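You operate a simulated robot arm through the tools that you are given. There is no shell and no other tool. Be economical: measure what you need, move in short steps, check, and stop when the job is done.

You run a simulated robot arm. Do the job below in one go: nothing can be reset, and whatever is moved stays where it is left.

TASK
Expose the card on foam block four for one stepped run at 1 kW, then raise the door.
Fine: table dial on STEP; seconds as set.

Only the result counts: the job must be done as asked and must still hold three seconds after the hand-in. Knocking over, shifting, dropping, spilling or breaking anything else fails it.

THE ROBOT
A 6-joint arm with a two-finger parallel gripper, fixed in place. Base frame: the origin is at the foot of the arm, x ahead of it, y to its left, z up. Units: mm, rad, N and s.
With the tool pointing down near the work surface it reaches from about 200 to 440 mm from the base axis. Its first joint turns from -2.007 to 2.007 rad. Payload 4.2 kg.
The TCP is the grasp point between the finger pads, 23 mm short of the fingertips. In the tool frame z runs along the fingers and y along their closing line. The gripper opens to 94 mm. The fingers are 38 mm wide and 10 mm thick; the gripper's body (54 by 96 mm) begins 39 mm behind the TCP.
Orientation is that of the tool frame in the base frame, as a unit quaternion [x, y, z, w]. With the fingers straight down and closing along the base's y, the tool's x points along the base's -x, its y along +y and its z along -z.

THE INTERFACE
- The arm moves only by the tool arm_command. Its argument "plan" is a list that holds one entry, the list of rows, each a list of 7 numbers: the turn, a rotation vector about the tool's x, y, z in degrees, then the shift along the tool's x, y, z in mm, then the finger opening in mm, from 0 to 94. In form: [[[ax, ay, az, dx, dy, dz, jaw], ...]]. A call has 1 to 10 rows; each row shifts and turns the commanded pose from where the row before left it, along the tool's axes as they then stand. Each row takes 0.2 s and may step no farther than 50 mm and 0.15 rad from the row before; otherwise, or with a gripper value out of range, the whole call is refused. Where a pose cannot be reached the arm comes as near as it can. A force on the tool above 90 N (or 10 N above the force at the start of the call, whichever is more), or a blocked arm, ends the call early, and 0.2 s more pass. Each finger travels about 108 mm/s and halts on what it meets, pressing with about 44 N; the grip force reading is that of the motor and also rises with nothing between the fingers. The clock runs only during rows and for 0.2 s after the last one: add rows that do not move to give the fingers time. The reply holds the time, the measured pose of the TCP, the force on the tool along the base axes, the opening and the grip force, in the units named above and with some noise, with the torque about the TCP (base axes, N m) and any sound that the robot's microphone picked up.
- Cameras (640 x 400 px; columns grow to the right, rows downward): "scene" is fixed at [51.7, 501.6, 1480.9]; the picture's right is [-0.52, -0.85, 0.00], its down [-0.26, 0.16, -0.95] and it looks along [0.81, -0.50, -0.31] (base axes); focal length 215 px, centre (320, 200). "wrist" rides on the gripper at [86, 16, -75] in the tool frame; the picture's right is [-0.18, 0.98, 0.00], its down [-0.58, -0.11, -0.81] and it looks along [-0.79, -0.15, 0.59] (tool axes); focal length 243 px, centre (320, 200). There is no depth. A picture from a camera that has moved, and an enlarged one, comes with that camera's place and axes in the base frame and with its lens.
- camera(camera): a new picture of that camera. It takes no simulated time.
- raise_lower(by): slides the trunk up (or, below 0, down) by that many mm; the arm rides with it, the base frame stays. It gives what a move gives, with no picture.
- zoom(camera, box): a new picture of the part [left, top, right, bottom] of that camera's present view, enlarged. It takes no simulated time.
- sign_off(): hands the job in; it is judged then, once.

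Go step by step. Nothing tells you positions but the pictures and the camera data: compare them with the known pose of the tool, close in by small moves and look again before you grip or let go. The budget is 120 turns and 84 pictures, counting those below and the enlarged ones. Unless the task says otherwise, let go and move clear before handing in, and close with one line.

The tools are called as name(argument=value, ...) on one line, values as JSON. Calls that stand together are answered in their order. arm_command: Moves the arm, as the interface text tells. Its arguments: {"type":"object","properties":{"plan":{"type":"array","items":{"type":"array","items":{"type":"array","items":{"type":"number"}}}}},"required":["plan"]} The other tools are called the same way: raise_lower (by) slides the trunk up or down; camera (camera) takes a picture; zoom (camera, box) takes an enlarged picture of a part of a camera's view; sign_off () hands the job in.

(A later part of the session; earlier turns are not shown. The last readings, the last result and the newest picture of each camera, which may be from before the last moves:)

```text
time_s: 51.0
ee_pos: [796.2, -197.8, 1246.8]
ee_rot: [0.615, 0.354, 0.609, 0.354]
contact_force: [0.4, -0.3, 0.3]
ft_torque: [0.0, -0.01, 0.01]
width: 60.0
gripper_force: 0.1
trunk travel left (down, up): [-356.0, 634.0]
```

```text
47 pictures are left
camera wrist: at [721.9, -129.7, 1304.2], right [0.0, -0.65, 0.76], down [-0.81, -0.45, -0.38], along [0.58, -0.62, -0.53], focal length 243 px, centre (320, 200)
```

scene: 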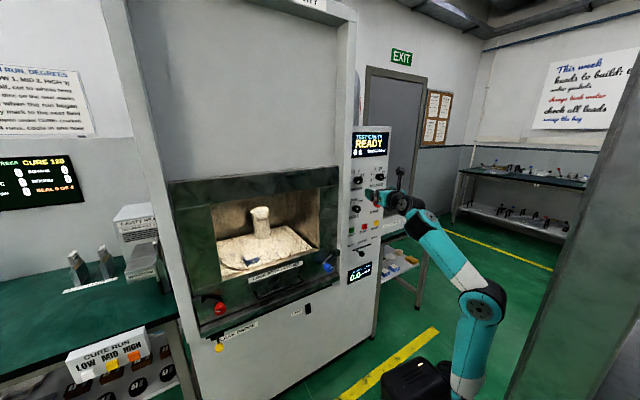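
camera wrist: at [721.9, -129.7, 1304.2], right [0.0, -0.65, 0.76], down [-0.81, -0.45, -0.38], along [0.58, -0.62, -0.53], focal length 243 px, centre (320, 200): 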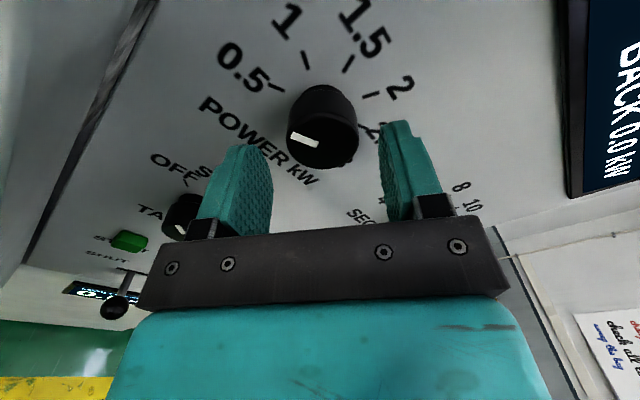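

Good alignment. I'll advance to straddle the knob and close on it.

arm_command(plan=[[[0, 0, 0, 2, 0, 9, 60], [0, 0, 0, 0, 0, 9, 60], [0, 0, 0, 0, 0, 0, 50], [0, 0, 0, 0, 0, 0, 42], [0, 0, 0, 0, 0, 0, 30], [0, 0, 0, 0, 0, 0, 30]]])

camera(camera="wrist")

```text
time_s: 52.4
ee_pos: [812.9, -196.8, 1249.3]
ee_rot: [0.615, 0.352, 0.61, 0.354]
contact_force: [16.4, -10.1, 21.3]
ft_torque: [0.06, -0.07, -0.57]
width: 37.4
gripper_force: 45.6
trunk travel left (down, up): [-356.0, 634.0]
```

```text
46 pictures are left
camera wrist: at [739.3, -129.5, 1306.1], right [0.0, -0.65, 0.76], down [-0.81, -0.44, -0.38], along [0.59, -0.62, -0.53], focal length 243 px, centre (320, 200)
```

wrist: 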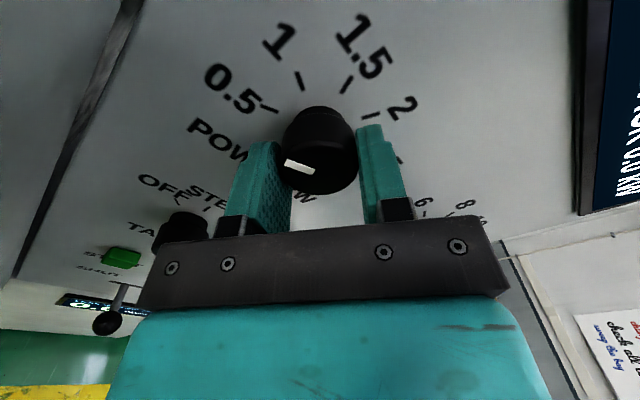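

Tick geometry gives a 45° spacing and knob centre (-195.5, 1251). To have room for a clean 45° turn I'll open, roll back 30°, centre, and re-grip.

arm_command(plan=[[[0, 0, 0, 0, 0, 0, 60], [0, 0, -7.5, 0, 0, 0, 60], [0, 0, -7.5, 0, 0, 0, 60], [0, 0, -7.5, 0, 0, 0, 60], [0, 0, -7.5, 0, 0, 0, 60], [0, 0, 0, 0, 0, 0, 60]]])

```text
time_s: 53.8
ee_pos: [814.1, -195.2, 1246.1]
ee_rot: [0.502, 0.502, 0.496, 0.5]
contact_force: [-0.4, 0.2, -0.9]
ft_torque: [-0.01, -0.02, -0.01]
width: 60.0
gripper_force: 0.1
trunk travel left (down, up): [-356.0, 634.0]
```

arm_command(plan=[[[0, 0, 0, 0, 4, 0, 55], [0, 0, 0, 0, 0, 0, 42], [0, 0, 0, 0, 0, 0, 30], [0, 0, 0, 0, 0, 0, 30]]])

arm_command(plan=[[[0, 0, 7.5, 0, 0, 0, 30], [0, 0, 7.5, 0, 0, 0, 30], [0, 0, 7.5, 0, 0, 0, 30], [0, 0, 7.5, 0, 0, 0, 30], [0, 0, 7.5, 0, 0, 0, 30], [0, 0, 7.5, 0, 0, 0, 30], [0, 0, 0, 0, 0, 0, 30]]])

camera(camera="wrist")

```text
time_s: 54.8
ee_pos: [814.2, -195.3, 1249.4]
ee_rot: [0.502, 0.503, 0.496, 0.499]
contact_force: [-9.7, 0.7, -13.1]
ft_torque: [-0.02, -0.43, -0.08]
width: 37.7
gripper_force: 44.9
trunk travel left (down, up): [-356.0, 634.0]
```

```text
time_s: 56.4
ee_pos: [814.2, -195.9, 1248.6]
ee_rot: [0.658, 0.27, 0.649, 0.27]
contact_force: [-29.6, 4.6, -37.4]
ft_torque: [-0.01, -0.24, 0.19]
width: 37.7
gripper_force: 44.9
trunk travel left (down, up): [-356.0, 634.0]
```

```text
45 pictures are left
camera wrist: at [741.3, -145.5, 1323.0], right [0.0, -0.83, 0.56], down [-0.81, -0.33, -0.48], along [0.58, -0.46, -0.67], focal length 243 px, centre (320, 200)
```

wrist: 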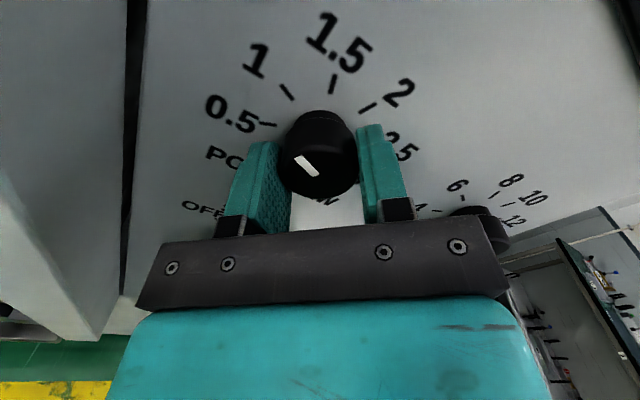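

The pointer seems to aim at 1. I'll release, back off, and check.

arm_command(plan=[[[0, 0, 0, 0, 0, 0, 50], [0, 0, 0, 0, 0, 0, 60], [0, 0, 0, 0, 0, -40, 60], [0, 0, 0, 0, 0, -40, 60], [0, 0, 0, 0, 0, 0, 60]]])

camera(camera="wrist")

```text
time_s: 57.6
ee_pos: [733.8, -195.9, 1251.8]
ee_rot: [0.656, 0.271, 0.65, 0.272]
contact_force: [-0.3, 0.8, 1.5]
ft_torque: [0.03, 0.02, 0.01]
width: 59.8
gripper_force: 0.0
trunk travel left (down, up): [-356.0, 634.0]
```

```text
44 pictures are left
camera wrist: at [660.4, -144.8, 1324.1], right [0.0, -0.82, 0.57], down [-0.81, -0.33, -0.48], along [0.58, -0.46, -0.67], focal length 243 px, centre (320, 200)
```

wrist: 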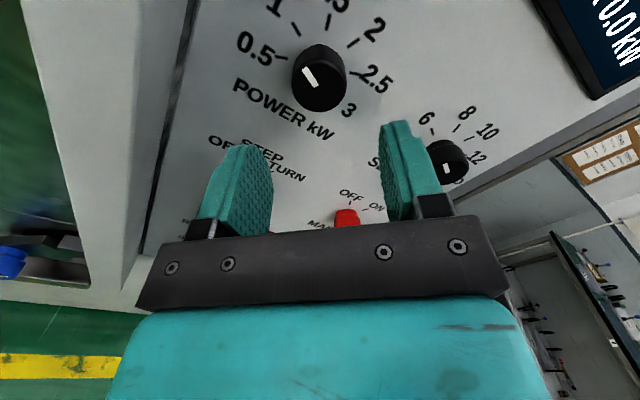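

POWER is at 1. Next the TABLE dial: lower the trunk, roll back, and line up in front of it.

arm_command(plan=[[[0, 0, -7.5, 0, 0, 0, 60], [0, 0, -7.5, 0, 0, 0, 60], [0, 0, -7.5, 0, 0, 0, 60], [0, 0, -7.5, 0, 0, 0, 60], [0, 0, -7.5, 0, 0, 0, 60], [0, 0, -7.5, 0, 0, 0, 60], [0, 0, 0, 0, 0, 0, 60]]])

raise_lower(by=-150)

camera(camera="wrist")

```text
time_s: 59.2
ee_pos: [733.3, -194.9, 1252.4]
ee_rot: [0.502, 0.502, 0.497, 0.499]
contact_force: [0.2, -0.2, -0.4]
ft_torque: [-0.01, 0.02, -0.02]
width: 59.8
gripper_force: 0.0
trunk travel left (down, up): [-356.0, 634.0]
```

```text
time_s: 60.9
ee_pos: [735.4, -196.0, 1102.1]
ee_rot: [0.501, 0.501, 0.497, 0.5]
contact_force: [-0.4, 0.3, -0.7]
ft_torque: [-0.01, 0.03, -0.01]
width: 60.0
gripper_force: 0.0
trunk travel left (down, up): [-206.0, 784.0]
```

```text
43 pictures are left
camera wrist: at [660.2, -108.3, 1118.6], right [0.01, -0.18, 0.98], down [-0.81, -0.58, -0.1], along [0.59, -0.8, -0.15], focal length 243 px, centre (320, 200)
```

wrist: 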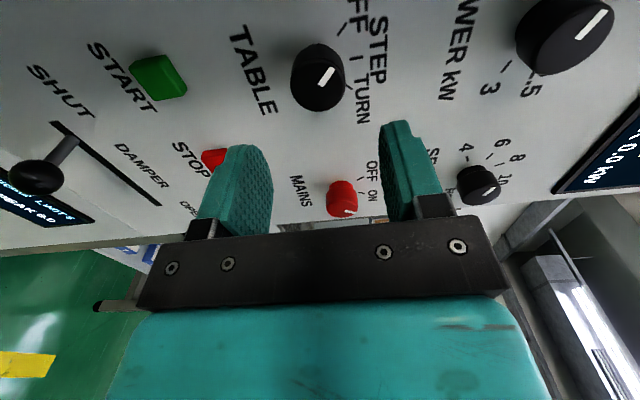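

TABLE knob centre ≈ (819, -194, 1098), ticks at 45°. I'll go in and grip.

arm_command(plan=[[[0, 0, 0, 1.5, -3, 30, 60], [0, 0, 0, 0, 0, 30, 60], [0, 0, 0, 0, 0, 19, 60], [0, 0, 0, 0, 0, 0, 60], [0, 0, 0, 0, 0, 0, 42], [0, 0, 0, 0, 0, 0, 30], [0, 0, 0, 0, 0, 0, 30]]])

camera(camera="wrist")

```text
time_s: 62.5
ee_pos: [812.9, -194.2, 1101.1]
ee_rot: [0.501, 0.5, 0.498, 0.501]
contact_force: [15.7, -1.5, 19.8]
ft_torque: [-0.03, -0.85, -0.11]
width: 38.0
gripper_force: 45.4
trunk travel left (down, up): [-206.0, 784.0]
```

```text
42 pictures are left
camera wrist: at [738.9, -107.2, 1116.1], right [0.0, -0.18, 0.98], down [-0.81, -0.58, -0.11], along [0.59, -0.8, -0.15], focal length 243 px, centre (320, 200)
```

wrist: 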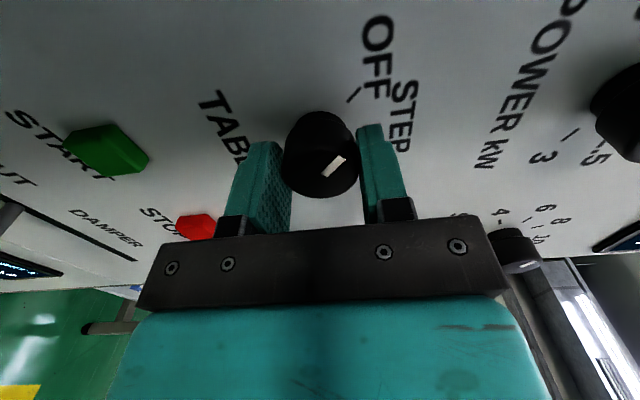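

Gripped with the force showing a ~2 mm offset; I'll relieve it, turn 45° clockwise, release and back off.

arm_command(plan=[[[0, 0, 0, 0, 2, 0, 30], [0, 0, 7.5, 0, 0, 0, 30], [0, 0, 7.5, 0, 0, 0, 30], [0, 0, 7.5, 0, 0, 0, 30], [0, 0, 7.5, 0, 0, 0, 30], [0, 0, 7.5, 0, 0, 0, 30], [0, 0, 7.5, 0, 0, 0, 30], [0, 0, 0, 0, 0, 0, 30]]])

arm_command(plan=[[[0, 0, 0, 0, 0, 0, 50], [0, 0, 0, 0, 0, 0, 60], [0, 0, 0, 0, 0, -40, 60], [0, 0, 0, 0, 0, -40, 60], [0, 0, 0, 0, 0, 0, 60]]])

camera(camera="wrist")

```text
time_s: 64.3
ee_pos: [813.1, -193.8, 1100.0]
ee_rot: [0.656, 0.27, 0.65, 0.271]
contact_force: [-5.5, -0.5, 3.9]
ft_torque: [-0.02, -0.84, 0.0]
width: 37.8
gripper_force: 45.1
trunk travel left (down, up): [-206.0, 784.0]
```

```text
time_s: 65.5
ee_pos: [732.9, -192.6, 1101.3]
ee_rot: [0.656, 0.27, 0.65, 0.271]
contact_force: [0.2, -0.6, -0.1]
ft_torque: [-0.01, 0.03, -0.02]
width: 59.7
gripper_force: 0.2
trunk travel left (down, up): [-206.0, 784.0]
```

```text
41 pictures are left
camera wrist: at [659.1, -143.2, 1174.2], right [0.0, -0.82, 0.57], down [-0.81, -0.33, -0.48], along [0.58, -0.46, -0.67], focal length 243 px, centre (320, 200)
```

wrist: 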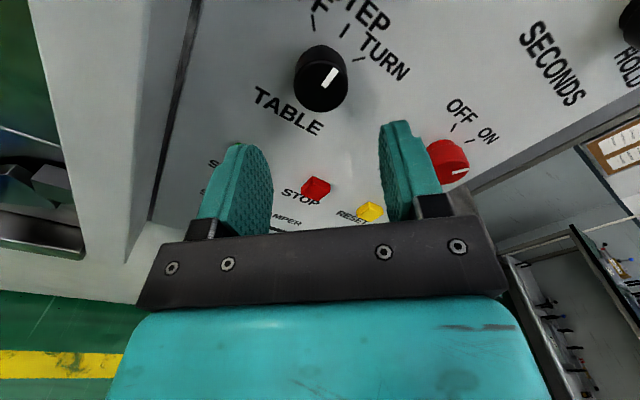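

TABLE is on STEP. Next I'll inspect the latches before starting; moving left and down toward the blue latch.

arm_command(plan=[[[0, 0, 0, 0, 0, -30, 60], [0, 0, 0, 30, -30, 0, 60], [0, 0, 0, 30, -30, 0, 60], [0, 0, 0, 30, -30, 0, 60], [0, 0, 0, 30, -30, 0, 60], [0, 0, 0, 30, -30, 0, 60], [0, 0, 0, 30, -30, 0, 60], [0, 0, 0, 0, 0, 0, 60]]])

raise_lower(by=-120)

camera(camera="wrist")

```text
time_s: 67.3
ee_pos: [703.2, 60.8, 1100.9]
ee_rot: [0.656, 0.27, 0.65, 0.272]
contact_force: [0.0, 0.4, -0.6]
ft_torque: [-0.04, -0.01, 0.01]
width: 59.9
gripper_force: 0.1
trunk travel left (down, up): [-206.0, 784.0]
```

```text
time_s: 68.8
ee_pos: [703.5, 61.1, 980.9]
ee_rot: [0.656, 0.27, 0.65, 0.272]
contact_force: [-0.1, -0.1, -0.5]
ft_torque: [-0.05, -0.02, -0.01]
width: 59.7
gripper_force: 0.1
trunk travel left (down, up): [-86.0, 904.0]
```

```text
40 pictures are left
camera wrist: at [629.9, 111.1, 1053.7], right [0.0, -0.82, 0.57], down [-0.81, -0.33, -0.48], along [0.58, -0.46, -0.67], focal length 243 px, centre (320, 200)
```

wrist: 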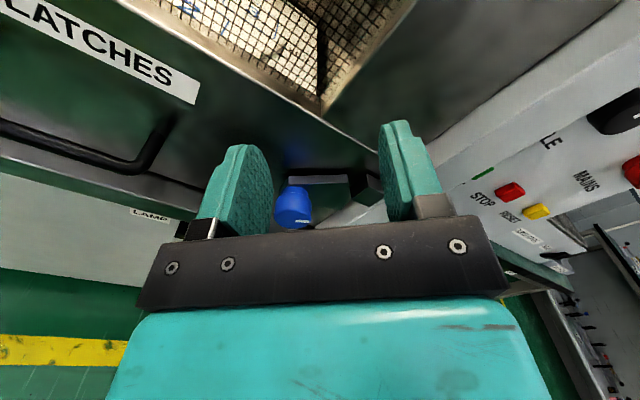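

zoom(camera="scene", box=[190, 280, 240, 320])

zoom(camera="wrist", box=[240, 140, 400, 240])

zoom(camera="scene", box=[240, 220, 400, 320])

```text
10.00 times, centred on (215, 300) of scene
camera zoom: at [51.7, 501.6, 1480.9], right [-0.52, -0.85, 0.0], down [-0.26, 0.16, -0.95], along [0.81, -0.5, -0.31], focal length 2152 px, centre (1370, -800)
```

zoom: 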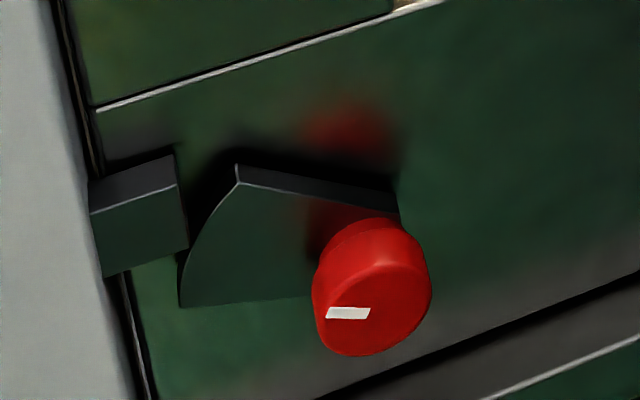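

```text
4.00 times, centred on (320, 190) of wrist
camera zoom: at [629.9, 111.1, 1053.7], right [0.0, -0.82, 0.57], down [-0.81, -0.33, -0.48], along [0.58, -0.46, -0.67], focal length 970 px, centre (320, 240)
```

zoom: 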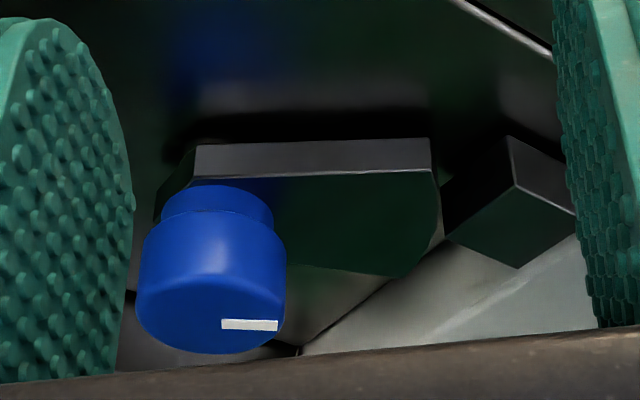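

```text
4.00 times, centred on (320, 270) of scene
camera zoom: at [51.7, 501.6, 1480.9], right [-0.52, -0.85, 0.0], down [-0.26, 0.16, -0.95], along [0.81, -0.5, -0.31], focal length 861 px, centre (320, -80)
```

zoom: 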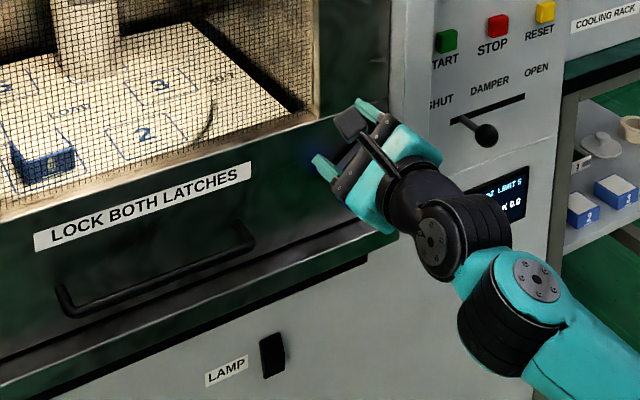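

The latches are rotary knobs with cam blades; I need a frontal view to judge their state. I'll swing the tool so the camera looks straight at the blue latch.

arm_command(plan=[[[0, 8, 0, 0, 0, 0, 60], [0, 8, 0, 0, 0, 0, 60], [0, 8, 0, 0, 0, 0, 60], [0, 8, 0, 0, 0, 0, 60], [0, 8, 0, 0, 0, 0, 60], [0, 8, 0, 0, 0, 0, 60], [0, 0, 0, 0, 0, 0, 60]]])

camera(camera="wrist")

```text
time_s: 70.4
ee_pos: [704.3, 61.0, 981.0]
ee_rot: [0.334, 0.358, 0.861, 0.138]
contact_force: [-0.5, -0.5, 0.8]
ft_torque: [-0.02, 0.02, 0.02]
width: 60.1
gripper_force: 0.0
trunk travel left (down, up): [-86.0, 904.0]
```

```text
36 pictures are left
camera wrist: at [589.2, 51.6, 994.7], right [0.14, -0.78, 0.61], down [-0.11, -0.62, -0.77], along [0.98, 0.04, -0.17], focal length 243 px, centre (320, 200)
```

wrist: 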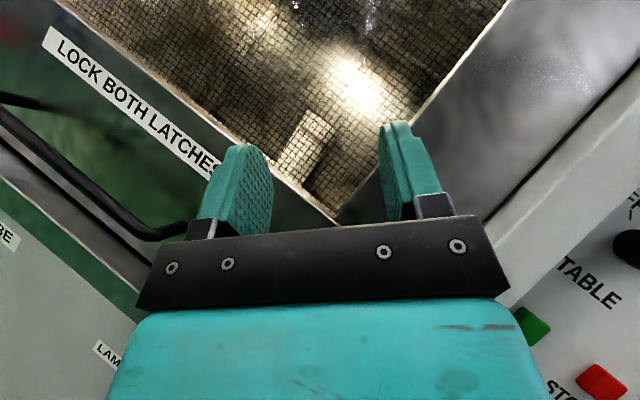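

Good view direction, but the gripper covers the latch. I'll move down and right.

arm_command(plan=[[[0, 0, 0, -21, 12.3, -33, 60], [0, 0, 0, -21, 12.3, -33, 60], [0, 0, 0, -21, 12.3, -33, 60], [0, 0, 0, 0, 0, 0, 60]]])

raise_lower(by=-75)

camera(camera="wrist")

```text
time_s: 71.4
ee_pos: [684.6, -48.1, 927.2]
ee_rot: [0.336, 0.357, 0.861, 0.137]
contact_force: [-0.3, -0.4, -0.7]
ft_torque: [0.02, 0.0, -0.01]
width: 59.9
gripper_force: 0.1
trunk travel left (down, up): [-86.0, 904.0]
```

```text
time_s: 72.5
ee_pos: [683.2, -47.8, 851.6]
ee_rot: [0.335, 0.358, 0.861, 0.137]
contact_force: [0.0, 1.1, -0.6]
ft_torque: [-0.01, 0.0, 0.01]
width: 59.8
gripper_force: 0.0
trunk travel left (down, up): [-11.0, 979.0]
```

```text
35 pictures are left
camera wrist: at [570.0, -56.6, 865.3], right [0.14, -0.78, 0.61], down [-0.12, -0.62, -0.77], along [0.98, 0.04, -0.18], focal length 243 px, centre (320, 200)
```

wrist: 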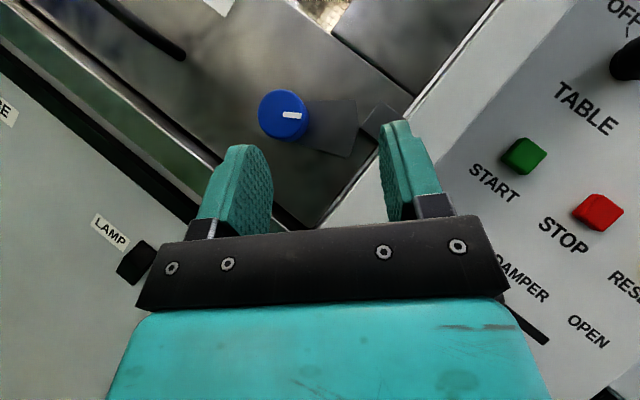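

zoom(camera="wrist", box=[240, 60, 440, 185])

```text
3.20 times, centred on (340, 122) of wrist
camera zoom: at [570.0, -56.6, 865.3], right [0.14, -0.78, 0.61], down [-0.12, -0.62, -0.77], along [0.98, 0.04, -0.18], focal length 776 px, centre (256, 448)
```

zoom: 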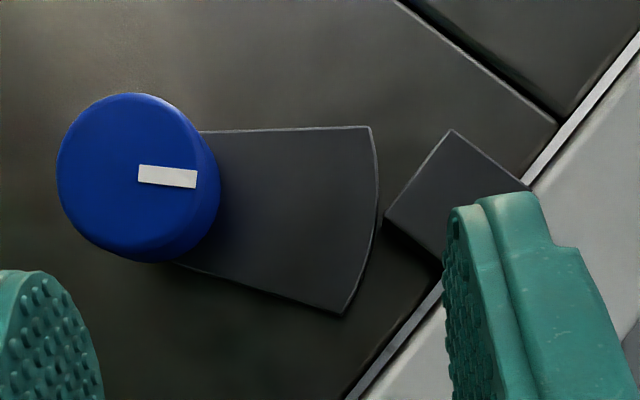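

Both latch blades sit about 30° above horizontal, pointing at the keeper blocks; blue knob face at (759, 14, 864). I'll restore the forward heading, line up on the blue knob, and gently feel which way it turns.

arm_command(plan=[[[0, -8, 0, 0, 0, 0, 60], [0, -8, 0, 0, 0, 0, 60], [0, -8, 0, 0, 0, 0, 60], [0, -8, 0, 0, 0, 0, 60], [0, -8, 0, 0, 0, 0, 60], [0, -8, 0, 0, 0, 0, 60], [0, 0, 0, 26, -16, 0, 60], [0, 0, 0, 26, -16, 0, 60], [0, 0, 0, 0, 0, 0, 60]]])

camera(camera="wrist")

```text
time_s: 74.5
ee_pos: [683.0, 11.3, 864.3]
ee_rot: [0.656, 0.272, 0.65, 0.271]
contact_force: [-0.4, 0.3, 0.3]
ft_torque: [0.01, -0.02, -0.02]
width: 59.9
gripper_force: 0.0
trunk travel left (down, up): [-11.0, 979.0]
```

```text
33 pictures are left
camera wrist: at [609.8, 62.1, 937.9], right [0.0, -0.82, 0.57], down [-0.81, -0.33, -0.48], along [0.58, -0.46, -0.67], focal length 243 px, centre (320, 200)
```

wrist: 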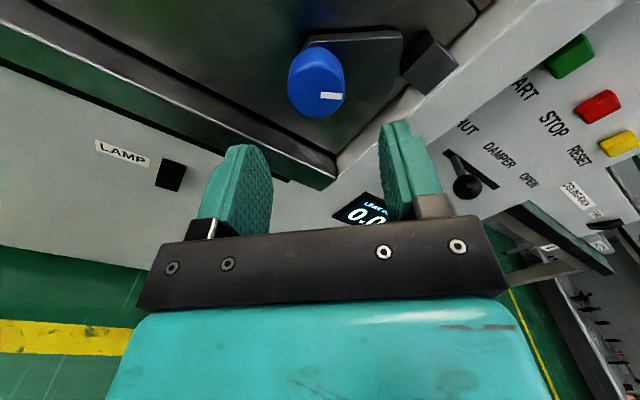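

arm_command(plan=[[[0, 0, 0, 2, -2, 30, 60], [0, 0, 0, 0, 0, 25, 60], [0, 0, 0, 0, 0, 14, 60], [0, 0, 0, 0, 0, 0, 60], [0, 0, 0, 0, 0, 0, 42], [0, 0, 0, 0, 0, 0, 30], [0, 0, 0, 0, 0, 0, 30]]])

arm_command(plan=[[[0, 0, 5, 0, 0, 0, 30], [0, 0, 5, 0, 0, 0, 30], [0, 0, 0, 0, 0, 0, 30]]])

camera(camera="wrist")

```text
time_s: 76.2
ee_pos: [752.9, 15.1, 864.8]
ee_rot: [0.656, 0.27, 0.65, 0.273]
contact_force: [7.4, -0.1, 3.6]
ft_torque: [0.02, -0.3, -0.43]
width: 37.2
gripper_force: 45.0
trunk travel left (down, up): [-11.0, 979.0]
```

```text
time_s: 77.0
ee_pos: [752.5, 15.6, 864.8]
ee_rot: [0.678, 0.212, 0.671, 0.213]
contact_force: [2.7, -1.2, 1.7]
ft_torque: [0.0, -0.24, 0.69]
width: 37.5
gripper_force: 44.9
trunk travel left (down, up): [-11.0, 979.0]
```

```text
32 pictures are left
camera wrist: at [679.2, 51.6, 945.2], right [0.0, -0.91, 0.41], down [-0.81, -0.24, -0.53], along [0.58, -0.34, -0.74], focal length 243 px, centre (320, 200)
```

wrist: 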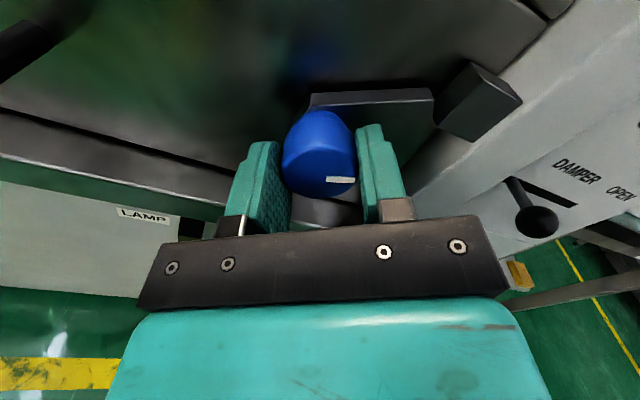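

It turns freely clockwise (blade dropping toward horizontal). I'll continue another 20° and watch torque.

arm_command(plan=[[[0, 0, 5, 0, 0, 0, 30], [0, 0, 5, 0, 0, 0, 30], [0, 0, 5, 0, 0, 0, 30], [0, 0, 5, 0, 0, 0, 30], [0, 0, 0, 0, 0, 0, 30]]])

camera(camera="wrist")

```text
time_s: 78.2
ee_pos: [753.2, 14.4, 865.0]
ee_rot: [0.704, 0.092, 0.698, 0.093]
contact_force: [-14.2, 1.8, -2.1]
ft_torque: [0.04, 1.1, 0.33]
width: 37.3
gripper_force: 45.8
trunk travel left (down, up): [-11.0, 979.0]
```

```text
31 pictures are left
camera wrist: at [679.2, 22.1, 953.3], right [0.0, -1.0, 0.08], down [-0.81, -0.04, -0.58], along [0.58, -0.06, -0.81], focal length 243 px, centre (320, 200)
```

wrist: 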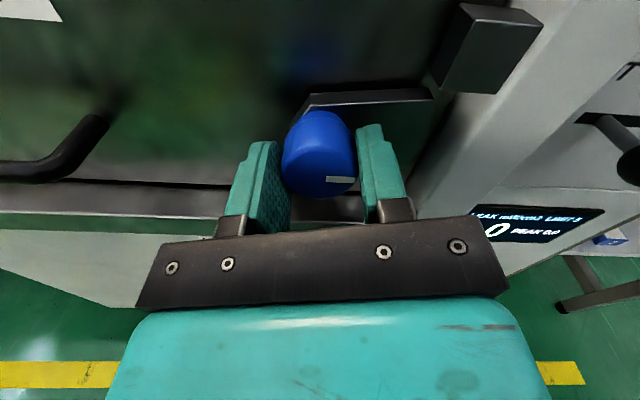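

arm_command(plan=[[[0, 0, 4, 0, 0, 0, 30], [0, 0, 4, 0, 0, 0, 30], [0, 0, 0, 0, 0, 0, 30]]])

zoom(camera="wrist", box=[240, 0, 560, 200])

```text
time_s: 79.0
ee_pos: [751.5, 14.8, 865.7]
ee_rot: [0.708, 0.044, 0.703, 0.043]
contact_force: [-16.5, 6.0, -2.9]
ft_torque: [0.02, 1.33, 0.29]
width: 37.6
gripper_force: 45.1
trunk travel left (down, up): [-11.0, 979.0]
```

```text
2.00 times, centred on (400, 100) of wrist
camera zoom: at [679.1, 9.9, 953.6], right [0.0, -1.0, -0.06], down [-0.81, 0.04, -0.58], along [0.59, 0.05, -0.81], focal length 485 px, centre (160, 400)
```

zoom: 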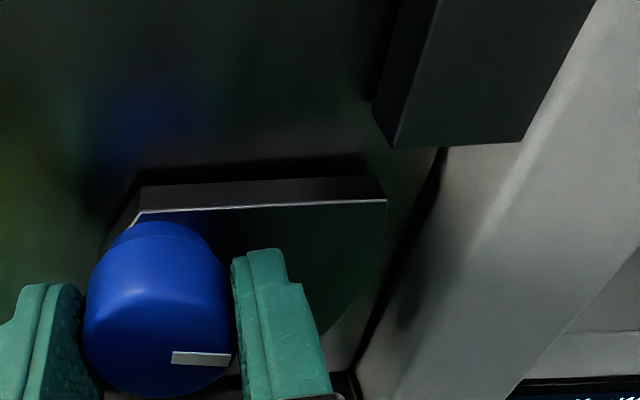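

It keeps turning freely downward. I'll rotate back and test whether 30° is an upper stop.

arm_command(plan=[[[0, 0, -6.5, 0, 0, 0, 30], [0, 0, -6.5, 0, 0, 0, 30], [0, 0, -6.5, 0, 0, 0, 30], [0, 0, -6.5, 0, 0, 0, 30], [0, 0, -6.5, 0, 0, 0, 30], [0, 0, -5.5, 0, 0, 0, 30], [0, 0, 0, 0, 0, 0, 30]]])

arm_command(plan=[[[0, 0, -5, 0, 0, 0, 30], [0, 0, -5, 0, 0, 0, 30], [0, 0, 0, 0, 0, 0, 30]]])

camera(camera="wrist")

```text
time_s: 80.5
ee_pos: [754.1, 14.0, 865.5]
ee_rot: [0.656, 0.271, 0.65, 0.273]
contact_force: [-12.1, 4.8, -2.1]
ft_torque: [0.54, -0.77, 0.28]
width: 37.4
gripper_force: 44.5
trunk travel left (down, up): [-11.0, 979.0]
```

```text
time_s: 81.3
ee_pos: [753.7, 13.5, 863.7]
ee_rot: [0.63, 0.328, 0.623, 0.328]
contact_force: [-2.7, 2.4, -1.4]
ft_torque: [0.52, -0.25, -0.82]
width: 37.9
gripper_force: 45.6
trunk travel left (down, up): [-11.0, 979.0]
```

```text
29 pictures are left
camera wrist: at [680.1, 76.2, 928.1], right [0.0, -0.71, 0.7], down [-0.81, -0.41, -0.42], along [0.58, -0.57, -0.58], focal length 243 px, centre (320, 200)
```

wrist: 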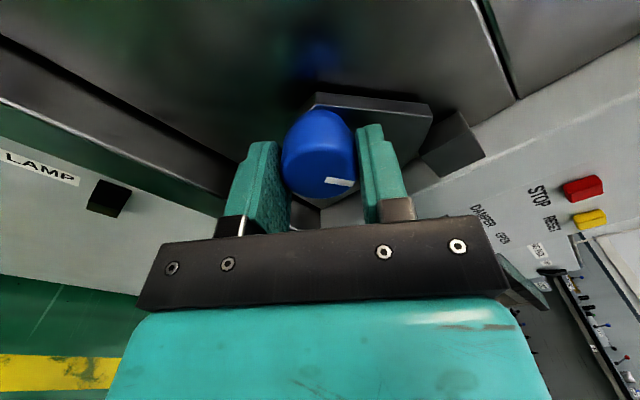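

The knob stops at 30° upward and the gripper slipped there, so 30° is the upper stop, with the blade tucked right under the keeper — most likely "locked". I'll release and verify by gently tugging the door handle; bar ≈ (763, 150…345, 853).

arm_command(plan=[[[0, 0, 0, 0, 0, 0, 50], [0, 0, 0, 0, 0, 0, 60], [0, 0, 0, 0, 0, -40, 60], [0, 0, 0, 0, 0, -35, 60], [0, 0, -8, 0, 0, 0, 60], [0, 0, -8, 0, 0, 0, 60], [0, 0, -8, 0, 0, 0, 60], [0, 0, -8, 0, 0, 0, 60], [0, 0, -3, 0, 0, 0, 60], [0, 0, 0, 0, 0, 0, 60]]])

arm_command(plan=[[[0, 0, 0, 47, -2, 0, 60], [0, 0, 0, 47, -2, 0, 60], [0, 0, 0, 47, -2, 0, 60], [0, 0, 0, 47, -2, 0, 60], [0, 0, 0, 46, -2, 0, 60], [0, 0, 0, 0, 0, 0, 60]]])

camera(camera="wrist")

```text
time_s: 83.5
ee_pos: [677.7, 13.7, 865.3]
ee_rot: [0.502, 0.502, 0.497, 0.499]
contact_force: [-0.8, 0.0, 0.3]
ft_torque: [-0.01, 0.02, 0.02]
width: 59.9
gripper_force: 0.0
trunk travel left (down, up): [-11.0, 979.0]
```

```text
time_s: 85.0
ee_pos: [679.9, 248.2, 852.7]
ee_rot: [0.502, 0.503, 0.496, 0.499]
contact_force: [-0.4, 0.6, 0.3]
ft_torque: [-0.03, -0.02, 0.02]
width: 60.0
gripper_force: 0.0
trunk travel left (down, up): [-11.0, 979.0]
```

```text
28 pictures are left
camera wrist: at [605.2, 334.2, 869.2], right [0.01, -0.18, 0.98], down [-0.81, -0.58, -0.1], along [0.59, -0.79, -0.15], focal length 243 px, centre (320, 200)
```

wrist: 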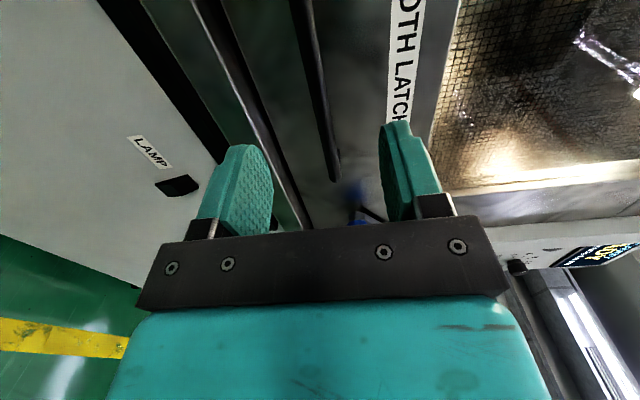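

The bar lines up with the jaw. Advance, grip it, and give a gentle upward tug of a few mm.

arm_command(plan=[[[0, 0, 0, 0, -3, 40, 60], [0, 0, 0, 0, 0, 25, 60], [0, 0, 0, 0, 0, 14, 60], [0, 0, 0, 0, 0, 0, 60], [0, 0, 0, 0, 0, 0, 40], [0, 0, 0, 0, 0, 0, 20], [0, 0, 0, 0, 0, 0, 5], [0, 0, 0, 0, 0, 0, 5]]])

camera(camera="wrist")

```text
time_s: 86.8
ee_pos: [735.1, 234.5, 841.0]
ee_rot: [0.5, 0.495, 0.505, 0.501]
contact_force: [-38.1, 1.4, 42.3]
ft_torque: [-0.12, -1.38, -0.36]
width: 23.7
gripper_force: 21.1
out of reach, approached as far as the arm can: row 1, 2, 3
trunk travel left (down, up): [-11.0, 979.0]
```

```text
27 pictures are left
camera wrist: at [660.1, 322.3, 856.7], right [-0.01, -0.19, 0.98], down [-0.81, -0.58, -0.12], along [0.59, -0.79, -0.15], focal length 243 px, centre (320, 200)
```

wrist: 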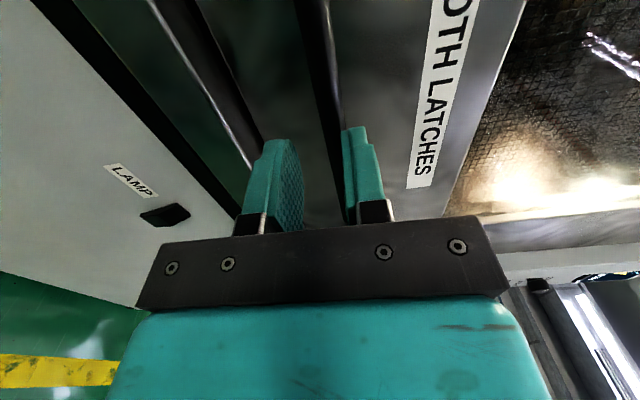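

The full advance was out of reach with the trunk this low, and a finger touched the bar. I'll open, back off, raise the trunk and lower the arm to gain reach.

arm_command(plan=[[[0, 0, 0, 0, 0, 0, 40], [0, 0, 0, 0, 0, 0, 60], [0, 0, 0, 0, 0, -35, 60], [0, 0, 0, 0, 0, -35, 60], [0, 0, 0, 0, 0, 0, 60]]])

raise_lower(by=120)

arm_command(plan=[[[0, 0, 0, 0, -40, 0, 60], [0, 0, 0, 0, -40, 0, 60], [0, 0, 0, 0, -30, 0, 60], [0, 0, 0, 0, 0, 0, 60]]])

```text
time_s: 88.0
ee_pos: [677.6, 247.9, 843.7]
ee_rot: [0.505, 0.501, 0.495, 0.499]
contact_force: [-0.7, -0.7, 0.8]
ft_torque: [0.03, 0.02, 0.01]
width: 59.8
gripper_force: 0.0
out of reach, approached as far as the arm can: row 3, 4
trunk travel left (down, up): [-11.0, 979.0]
```

```text
time_s: 89.5
ee_pos: [676.6, 249.6, 963.7]
ee_rot: [0.505, 0.501, 0.495, 0.5]
contact_force: [0.2, -1.0, 0.2]
ft_torque: [0.04, -0.01, -0.01]
width: 59.7
gripper_force: 0.0
trunk travel left (down, up): [-131.0, 859.0]
```

```text
time_s: 90.5
ee_pos: [700.8, 299.5, 903.6]
ee_rot: [0.505, 0.501, 0.495, 0.5]
contact_force: [-0.2, -0.1, 0.6]
ft_torque: [0.02, -0.01, 0.02]
width: 59.9
gripper_force: 0.1
out of reach, approached as far as the arm can: row 1, 2, 3
trunk travel left (down, up): [-131.0, 859.0]
```

Same wrist limit; letting the tool yaw left along the arm's bearing should help, and I can grip the bar nearer its right part.

arm_command(plan=[[[0, 5, 0, 0, 0, 0, 60], [0, 5, 0, 0, 0, 0, 60], [0, 5, 0, 0, 0, 0, 60], [0, 5, 0, 0, 0, 0, 60], [0, 0, 0, -40, -25, 0, 60], [0, 0, 0, -40, -25, 0, 60], [0, 0, 0, 0, 0, 0, 60]]])

```text
time_s: 92.0
ee_pos: [778.3, 302.6, 935.4]
ee_rot: [0.409, 0.581, 0.576, 0.404]
contact_force: [-29.0, -4.3, -3.9]
ft_torque: [-0.37, 1.06, -0.44]
width: 61.6
gripper_force: 1.5
out of reach, approached as far as the arm can: row 1, 2, 3, 4, 5, 6
trunk travel left (down, up): [-131.0, 859.0]
```

It drifted forward and touched the door face lightly; backing off straight away.

arm_command(plan=[[[0, 0, 0, 0, 0, -30, 60], [0, 0, 0, 0, 0, -30, 60], [0, 0, 0, 0, 0, 0, 60]]])

camera(camera="scene")

```text
time_s: 92.8
ee_pos: [740.3, 304.1, 960.8]
ee_rot: [0.411, 0.581, 0.575, 0.405]
contact_force: [0.6, -0.2, -0.7]
ft_torque: [-0.02, 0.01, -0.03]
width: 60.0
gripper_force: 0.0
out of reach, approached as far as the arm can: row 1, 2
trunk travel left (down, up): [-131.0, 859.0]
```

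```text
26 pictures are left
```

scene: 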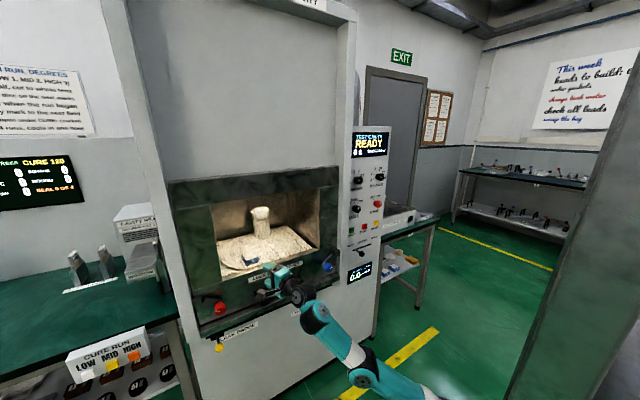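

I suspect the last joint's limit: on the left side a larger roll should be fine. I'll undo the yaw, roll to 45°, drop the trunk again and retest.

arm_command(plan=[[[0, -5, 0, 0, 0, -20, 60], [0, -5, 0, 0, 0, -20, 60], [0, -5, 0, 0, 0, -20, 60], [0, -4, 7.5, 0, 0, 0, 60], [0, 0, 7.5, 0, 0, 0, 60], [0, 0, 7.5, 0, 0, 0, 60], [0, 0, 7.5, 0, 0, 0, 60], [0, 0, 7.5, 0, 0, 0, 60], [0, 0, 7.5, 0, 0, 0, 60], [0, 0, 0, 0, 0, 0, 60]]])

arm_command(plan=[[[0, 0, 0, -10, -10, 0, 60], [0, 0, 0, -10, -10, 0, 60], [0, 0, 0, 0, 0, 0, 60]]])

```text
time_s: 95.0
ee_pos: [675.5, 279.7, 947.3]
ee_rot: [0.657, 0.276, 0.65, 0.265]
contact_force: [0.7, -0.5, -0.3]
ft_torque: [0.0, 0.01, -0.01]
width: 60.2
gripper_force: 0.1
out of reach, approached as far as the arm can: row 3, 4
trunk travel left (down, up): [-131.0, 859.0]
```

```text
time_s: 95.8
ee_pos: [678.9, 289.1, 927.4]
ee_rot: [0.657, 0.277, 0.649, 0.266]
contact_force: [0.5, 0.8, 0.9]
ft_torque: [0.0, 0.02, -0.02]
width: 59.9
gripper_force: 0.0
out of reach, approached as far as the arm can: row 1, 2
trunk travel left (down, up): [-131.0, 859.0]
```

The limit looks like forearm-to-tool bend, so pitching the tool down should free it. Test with 20° pitch down.

arm_command(plan=[[[3.54, -3.54, 0, 0, 0, 0, 60], [3.54, -3.54, 0, 0, 0, 0, 60], [3.54, -3.54, 0, 0, 0, 0, 60], [3.54, -3.54, 0, 0, 0, 0, 60], [0, 0, 0, -10, -10, 0, 60], [0, 0, 0, -10, -10, 0, 60], [0, 0, 0, -10, -10, 0, 60], [0, 0, 0, -10, -10, 0, 60], [0, 0, 0, 0, 0, 0, 60]]])

```text
time_s: 97.8
ee_pos: [658.1, 288.5, 842.9]
ee_rot: [0.761, 0.319, 0.522, 0.218]
contact_force: [-0.5, 0.4, -0.3]
ft_torque: [0.03, 0.03, -0.03]
width: 59.6
gripper_force: 0.0
out of reach, approached as far as the arm can: row 1, 2, 3, 4, 5, 6, 7, 8
trunk travel left (down, up): [-131.0, 859.0]
```

Pitching down frees the reach. I'll raise the arm relative to the trunk, return roll to 0 (keeping 20° pitch), and go to the handle.

arm_command(plan=[[[0, 0, 0, 22, 22, -11, 60], [0, 0, 0, 22, 22, -11, 60], [0, 0, 0, 22, 22, -11, 60], [0, 0, -7.5, 0, 0, 0, 60], [0, 0, -7.5, 0, 0, 0, 60], [0, 0, -7.5, 0, 0, 0, 60], [0, 0, -7.5, 0, 0, 0, 60], [0, 0, -7.5, 0, 0, 0, 60], [0, 0, -7.5, 0, 0, 0, 60], [0, 0, 0, 0, 0, 0, 60]]])

raise_lower(by=-90)

arm_command(plan=[[[0, 0, 0, -30, 0, 0, 60], [0, 0, 0, -30, 0, 0, 60], [0, 0, 0, -20, 0, 0, 60], [0, 0, 0, 0, 0, 0, 60]]])

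camera(camera="wrist")

```text
time_s: 100.0
ee_pos: [641.8, 272.7, 883.8]
ee_rot: [0.578, 0.586, 0.403, 0.4]
contact_force: [0.5, -1.0, 0.1]
ft_torque: [0.0, 0.0, 0.01]
width: 59.8
gripper_force: 0.0
out of reach, approached as far as the arm can: row 1, 2, 3
trunk travel left (down, up): [-131.0, 859.0]
```

```text
time_s: 101.3
ee_pos: [641.3, 273.0, 794.5]
ee_rot: [0.578, 0.587, 0.403, 0.399]
contact_force: [-0.1, -0.2, -0.1]
ft_torque: [0.0, -0.01, 0.02]
width: 60.1
gripper_force: 0.1
trunk travel left (down, up): [-41.0, 949.0]
```

```text
time_s: 102.3
ee_pos: [641.3, 192.1, 792.9]
ee_rot: [0.579, 0.585, 0.403, 0.4]
contact_force: [-1.3, 0.1, -0.2]
ft_torque: [0.01, 0.0, 0.0]
width: 60.1
gripper_force: 0.0
trunk travel left (down, up): [-41.0, 949.0]
```

```text
25 pictures are left
camera wrist: at [577.1, 278.7, 836.0], right [0.35, -0.18, 0.92], down [-0.79, -0.59, 0.19], along [0.51, -0.79, -0.35], focal length 243 px, centre (320, 200)
```

wrist: 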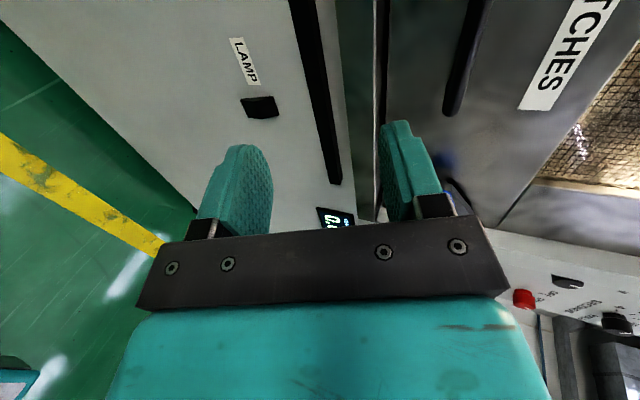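

Clear and reachable here. Move up first, look, then go in along the tool axis to (757, 192, 855).

arm_command(plan=[[[0, 0, 0, 0, 33, 0, 60], [0, 0, 0, 0, 33, 0, 60], [0, 0, 0, 0, 33, 0, 60], [0, 0, 0, 0, 0, 30, 60], [0, 0, 0, 0, 0, 0, 60]]])

camera(camera="wrist")

```text
time_s: 103.5
ee_pos: [690.6, 190.7, 834.8]
ee_rot: [0.578, 0.586, 0.403, 0.399]
contact_force: [-0.1, -0.3, 0.0]
ft_torque: [-0.01, 0.01, 0.02]
width: 60.1
gripper_force: 0.1
out of reach, approached as far as the arm can: row 2, 3
trunk travel left (down, up): [-41.0, 949.0]
```

```text
24 pictures are left
camera wrist: at [625.4, 277.6, 877.1], right [0.35, -0.18, 0.92], down [-0.79, -0.59, 0.19], along [0.51, -0.79, -0.35], focal length 243 px, centre (320, 200)
```

wrist: 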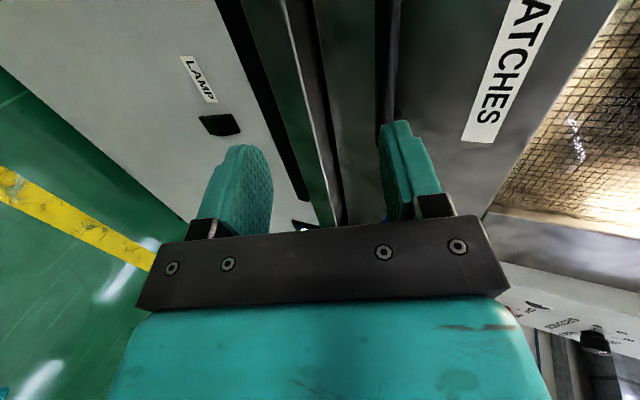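

Upper limit at this pitch; I'll use the trunk instead to raise 45 mm, then advance along the tool axis.

raise_lower(by=45)

arm_command(plan=[[[0, 0, 0, 0, 0, 30, 60], [0, 0, 0, 0, 0, 25, 60], [0, 0, 0, 0, 0, 0, 60]]])

camera(camera="wrist")

```text
time_s: 104.4
ee_pos: [690.5, 191.7, 881.2]
ee_rot: [0.578, 0.586, 0.403, 0.4]
contact_force: [0.7, -0.4, 0.3]
ft_torque: [-0.02, -0.01, -0.01]
width: 59.9
gripper_force: 0.2
trunk travel left (down, up): [-86.0, 904.0]
```

```text
time_s: 105.2
ee_pos: [741.6, 191.8, 859.3]
ee_rot: [0.579, 0.585, 0.403, 0.4]
contact_force: [0.5, 0.0, 0.6]
ft_torque: [0.04, 0.0, -0.02]
width: 59.7
gripper_force: 0.0
trunk travel left (down, up): [-86.0, 904.0]
```

```text
23 pictures are left
camera wrist: at [675.6, 277.7, 900.1], right [0.35, -0.18, 0.92], down [-0.79, -0.59, 0.19], along [0.51, -0.79, -0.35], focal length 243 px, centre (320, 200)
```

wrist: 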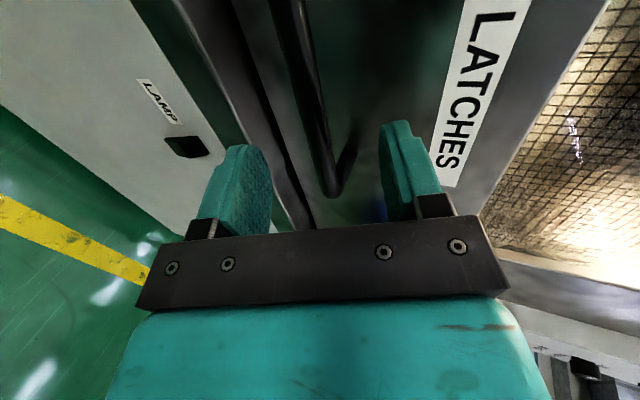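

Bar is centred between the fingers. Advance 15 mm, close, and tug up ~8 mm.

arm_command(plan=[[[0, 0, 0, 0, 0, 15, 60], [0, 0, 0, 0, 0, 0, 40], [0, 0, 0, 0, 0, 0, 20], [0, 0, 0, 0, 0, 0, 5], [0, 0, 0, 0, 0, 0, 5]]])

arm_command(plan=[[[0, 0, 0, 0, 3.7, -1.4, 5], [0, 0, 0, 0, 3.7, -1.4, 5], [0, 0, 0, 0, 0, 0, 5]]])

```text
time_s: 106.4
ee_pos: [752.0, 191.3, 853.1]
ee_rot: [0.578, 0.584, 0.405, 0.401]
contact_force: [7.3, -0.4, 19.8]
ft_torque: [0.42, -0.22, 0.16]
width: 14.0
gripper_force: 10.7
out of reach, approached as far as the arm can: row 1
trunk travel left (down, up): [-86.0, 904.0]
```

```text
time_s: 107.2
ee_pos: [752.0, 190.4, 854.5]
ee_rot: [0.579, 0.586, 0.403, 0.399]
contact_force: [14.1, -0.5, 10.1]
ft_torque: [0.95, -0.22, -0.37]
width: 11.7
gripper_force: 45.0
out of reach, approached as far as the arm can: row 2
trunk travel left (down, up): [-86.0, 904.0]
```

Gripped (11.7 mm). The arm cannot go up more here, so I'll tug with the trunk by 6 mm and read the force.

raise_lower(by=6)

```text
time_s: 107.7
ee_pos: [750.6, 190.6, 857.7]
ee_rot: [0.581, 0.587, 0.399, 0.398]
contact_force: [-15.1, -12.8, -24.8]
ft_torque: [0.92, 0.41, -0.45]
width: 11.8
gripper_force: 44.8
trunk travel left (down, up): [-92.0, 898.0]
```

raise_lower(by=6)

```text
time_s: 108.3
ee_pos: [751.3, 192.0, 857.1]
ee_rot: [0.585, 0.59, 0.395, 0.393]
contact_force: [-40.7, -21.4, -68.7]
ft_torque: [0.24, 1.08, -0.65]
width: 11.8
gripper_force: 44.9
trunk travel left (down, up): [-98.0, 892.0]
```

The handle doesn't move while the force climbs to 70 N: the door is locked. Undo the tug, release and go to press START.

raise_lower(by=-14)

arm_command(plan=[[[0, 0, 0, 0, 0, 0, 30], [0, 0, 0, 0, 0, 0, 60], [0, 0, 0, 0, 0, -40, 60], [0, 0, 0, 0, 0, -30, 60], [0, 0, 0, 0, 0, 0, 60]]])

camera(camera="scene")

```text
time_s: 108.9
ee_pos: [751.3, 191.8, 856.1]
ee_rot: [0.577, 0.584, 0.407, 0.401]
contact_force: [11.7, 2.6, -2.0]
ft_torque: [0.92, -0.17, -0.17]
width: 11.9
gripper_force: 45.0
trunk travel left (down, up): [-84.0, 906.0]
```

```text
time_s: 110.1
ee_pos: [685.7, 190.9, 877.3]
ee_rot: [0.578, 0.586, 0.404, 0.4]
contact_force: [0.1, 0.1, 0.2]
ft_torque: [0.0, 0.01, 0.0]
width: 60.3
gripper_force: 0.1
trunk travel left (down, up): [-84.0, 906.0]
```

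```text
22 pictures are left
```

scene: 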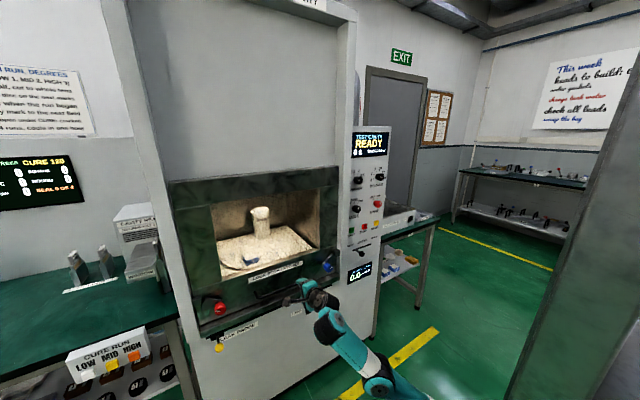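

Both latches match in angle, so both are locked. START is near (840, -179, 980). I'll move right, then level the tool while rising.

arm_command(plan=[[[0, 0, 0, -20, 0, -25, 30], [0, 0, 0, -45, 0, 0, 5], [0, 0, 0, -45, 0, 0, 0], [0, 0, 0, -45, 0, 0, 0], [0, 0, 0, -45, 0, 0, 0], [0, 0, 0, -45, 0, 0, 0], [0, 0, 0, -45, 0, 0, 0], [0, 0, 0, -45, 0, 0, 0], [0, 0, 0, -36, 0, 0, 0], [0, 0, 0, 0, 0, 0, 0]]])

arm_command(plan=[[[-5.2, 0, 0, 0, 24, -5, 0], [-5.2, 0, 0, 0, 24, -4, 0], [-5.2, 0, 0, 0, 24, -2, 0], [-5.2, 0, 0, 0, 24, 0, 0], [0, 0, 0, 0, 0, 0, 0]]])

camera(camera="wrist")

```text
time_s: 112.3
ee_pos: [644.9, -131.1, 988.7]
ee_rot: [0.581, 0.587, 0.399, 0.398]
contact_force: [-0.1, 0.2, -0.5]
ft_torque: [0.03, -0.06, 0.01]
width: 0.0
gripper_force: 43.0
out of reach, approached as far as the arm can: row 1, 2, 3, 4, 5, 6, 7, 8, 9
trunk travel left (down, up): [-84.0, 906.0]
```

```text
time_s: 113.5
ee_pos: [642.6, -98.7, 1106.2]
ee_rot: [0.501, 0.505, 0.497, 0.496]
contact_force: [-0.1, 0.3, 0.4]
ft_torque: [0.0, 0.0, 0.04]
width: 0.1
gripper_force: 42.4
out of reach, approached as far as the arm can: row 1, 2, 3
trunk travel left (down, up): [-84.0, 906.0]
```

```text
21 pictures are left
camera wrist: at [567.8, -11.4, 1121.5], right [0.01, -0.18, 0.98], down [-0.81, -0.58, -0.1], along [0.59, -0.79, -0.16], focal length 243 px, centre (320, 200)
```

wrist: 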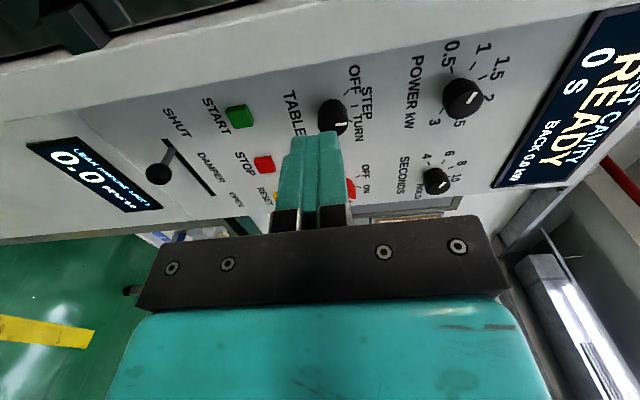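

START confirmed at (841, -179, 980). Move in front of it.

arm_command(plan=[[[0, 0, 0, -27, -42, 20, 0], [0, 0, 0, -27, -42, 20, 0], [0, 0, 0, -26, -42, 20, 0], [0, 0, 0, 0, 0, 30, 0], [0, 0, 0, 0, 0, 0, 0]]])

camera(camera="wrist")

```text
refused: row 1 steps farther than a row can; nothing moved
```

```text
20 pictures are left
camera wrist: at [567.8, -11.4, 1121.5], right [0.01, -0.18, 0.98], down [-0.81, -0.58, -0.1], along [0.59, -0.79, -0.16], focal length 243 px, centre (320, 200)
```

wrist: 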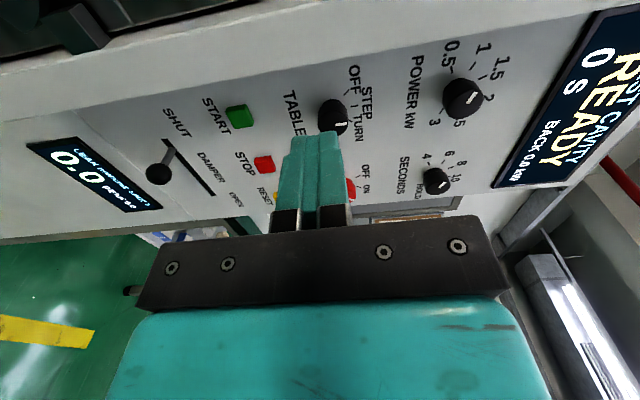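

arm_command(plan=[[[0, 0, 0, -20, -31, 15, 0], [0, 0, 0, -20, -31, 15, 0], [0, 0, 0, -20, -32, 15, 0], [0, 0, 0, -20, -32, 15, 0], [0, 0, 0, 0, 0, 35, 0], [0, 0, 0, 0, 0, 0, 0]]])

```text
time_s: 114.9
ee_pos: [749.8, -201.4, 1029.7]
ee_rot: [0.497, 0.503, 0.502, 0.498]
contact_force: [0.3, -0.5, 0.4]
ft_torque: [0.0, 0.01, 0.0]
width: 0.2
gripper_force: 42.4
out of reach, approached as far as the arm can: row 1, 2, 3, 4, 5
trunk travel left (down, up): [-84.0, 906.0]
```

arm_command(plan=[[[0, 0, 0, 11, -25, 0, 0], [0, 0, 0, 11, -25, 0, 0], [0, 0, 0, 0, 0, 0, 0]]])

```text
time_s: 115.7
ee_pos: [767.6, -194.2, 1019.6]
ee_rot: [0.496, 0.504, 0.502, 0.497]
contact_force: [-1.3, 0.5, 0.1]
ft_torque: [0.03, 0.03, -0.05]
width: 0.0
gripper_force: 42.7
out of reach, approached as far as the arm can: row 1, 2
trunk travel left (down, up): [-84.0, 906.0]
```

The arm behaves differently from before at this relative height; let me check its posture.

camera(camera="scene")

```text
19 pictures are left
```

scene: 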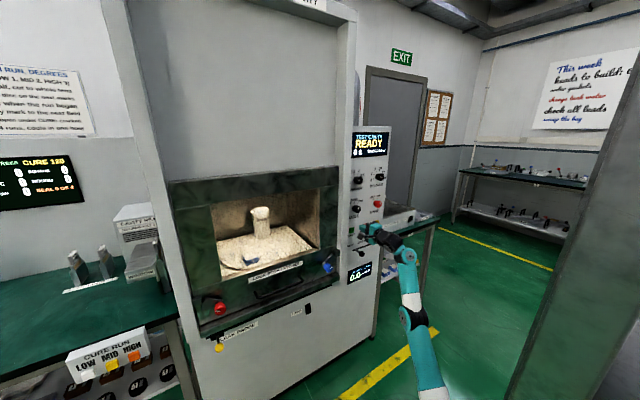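

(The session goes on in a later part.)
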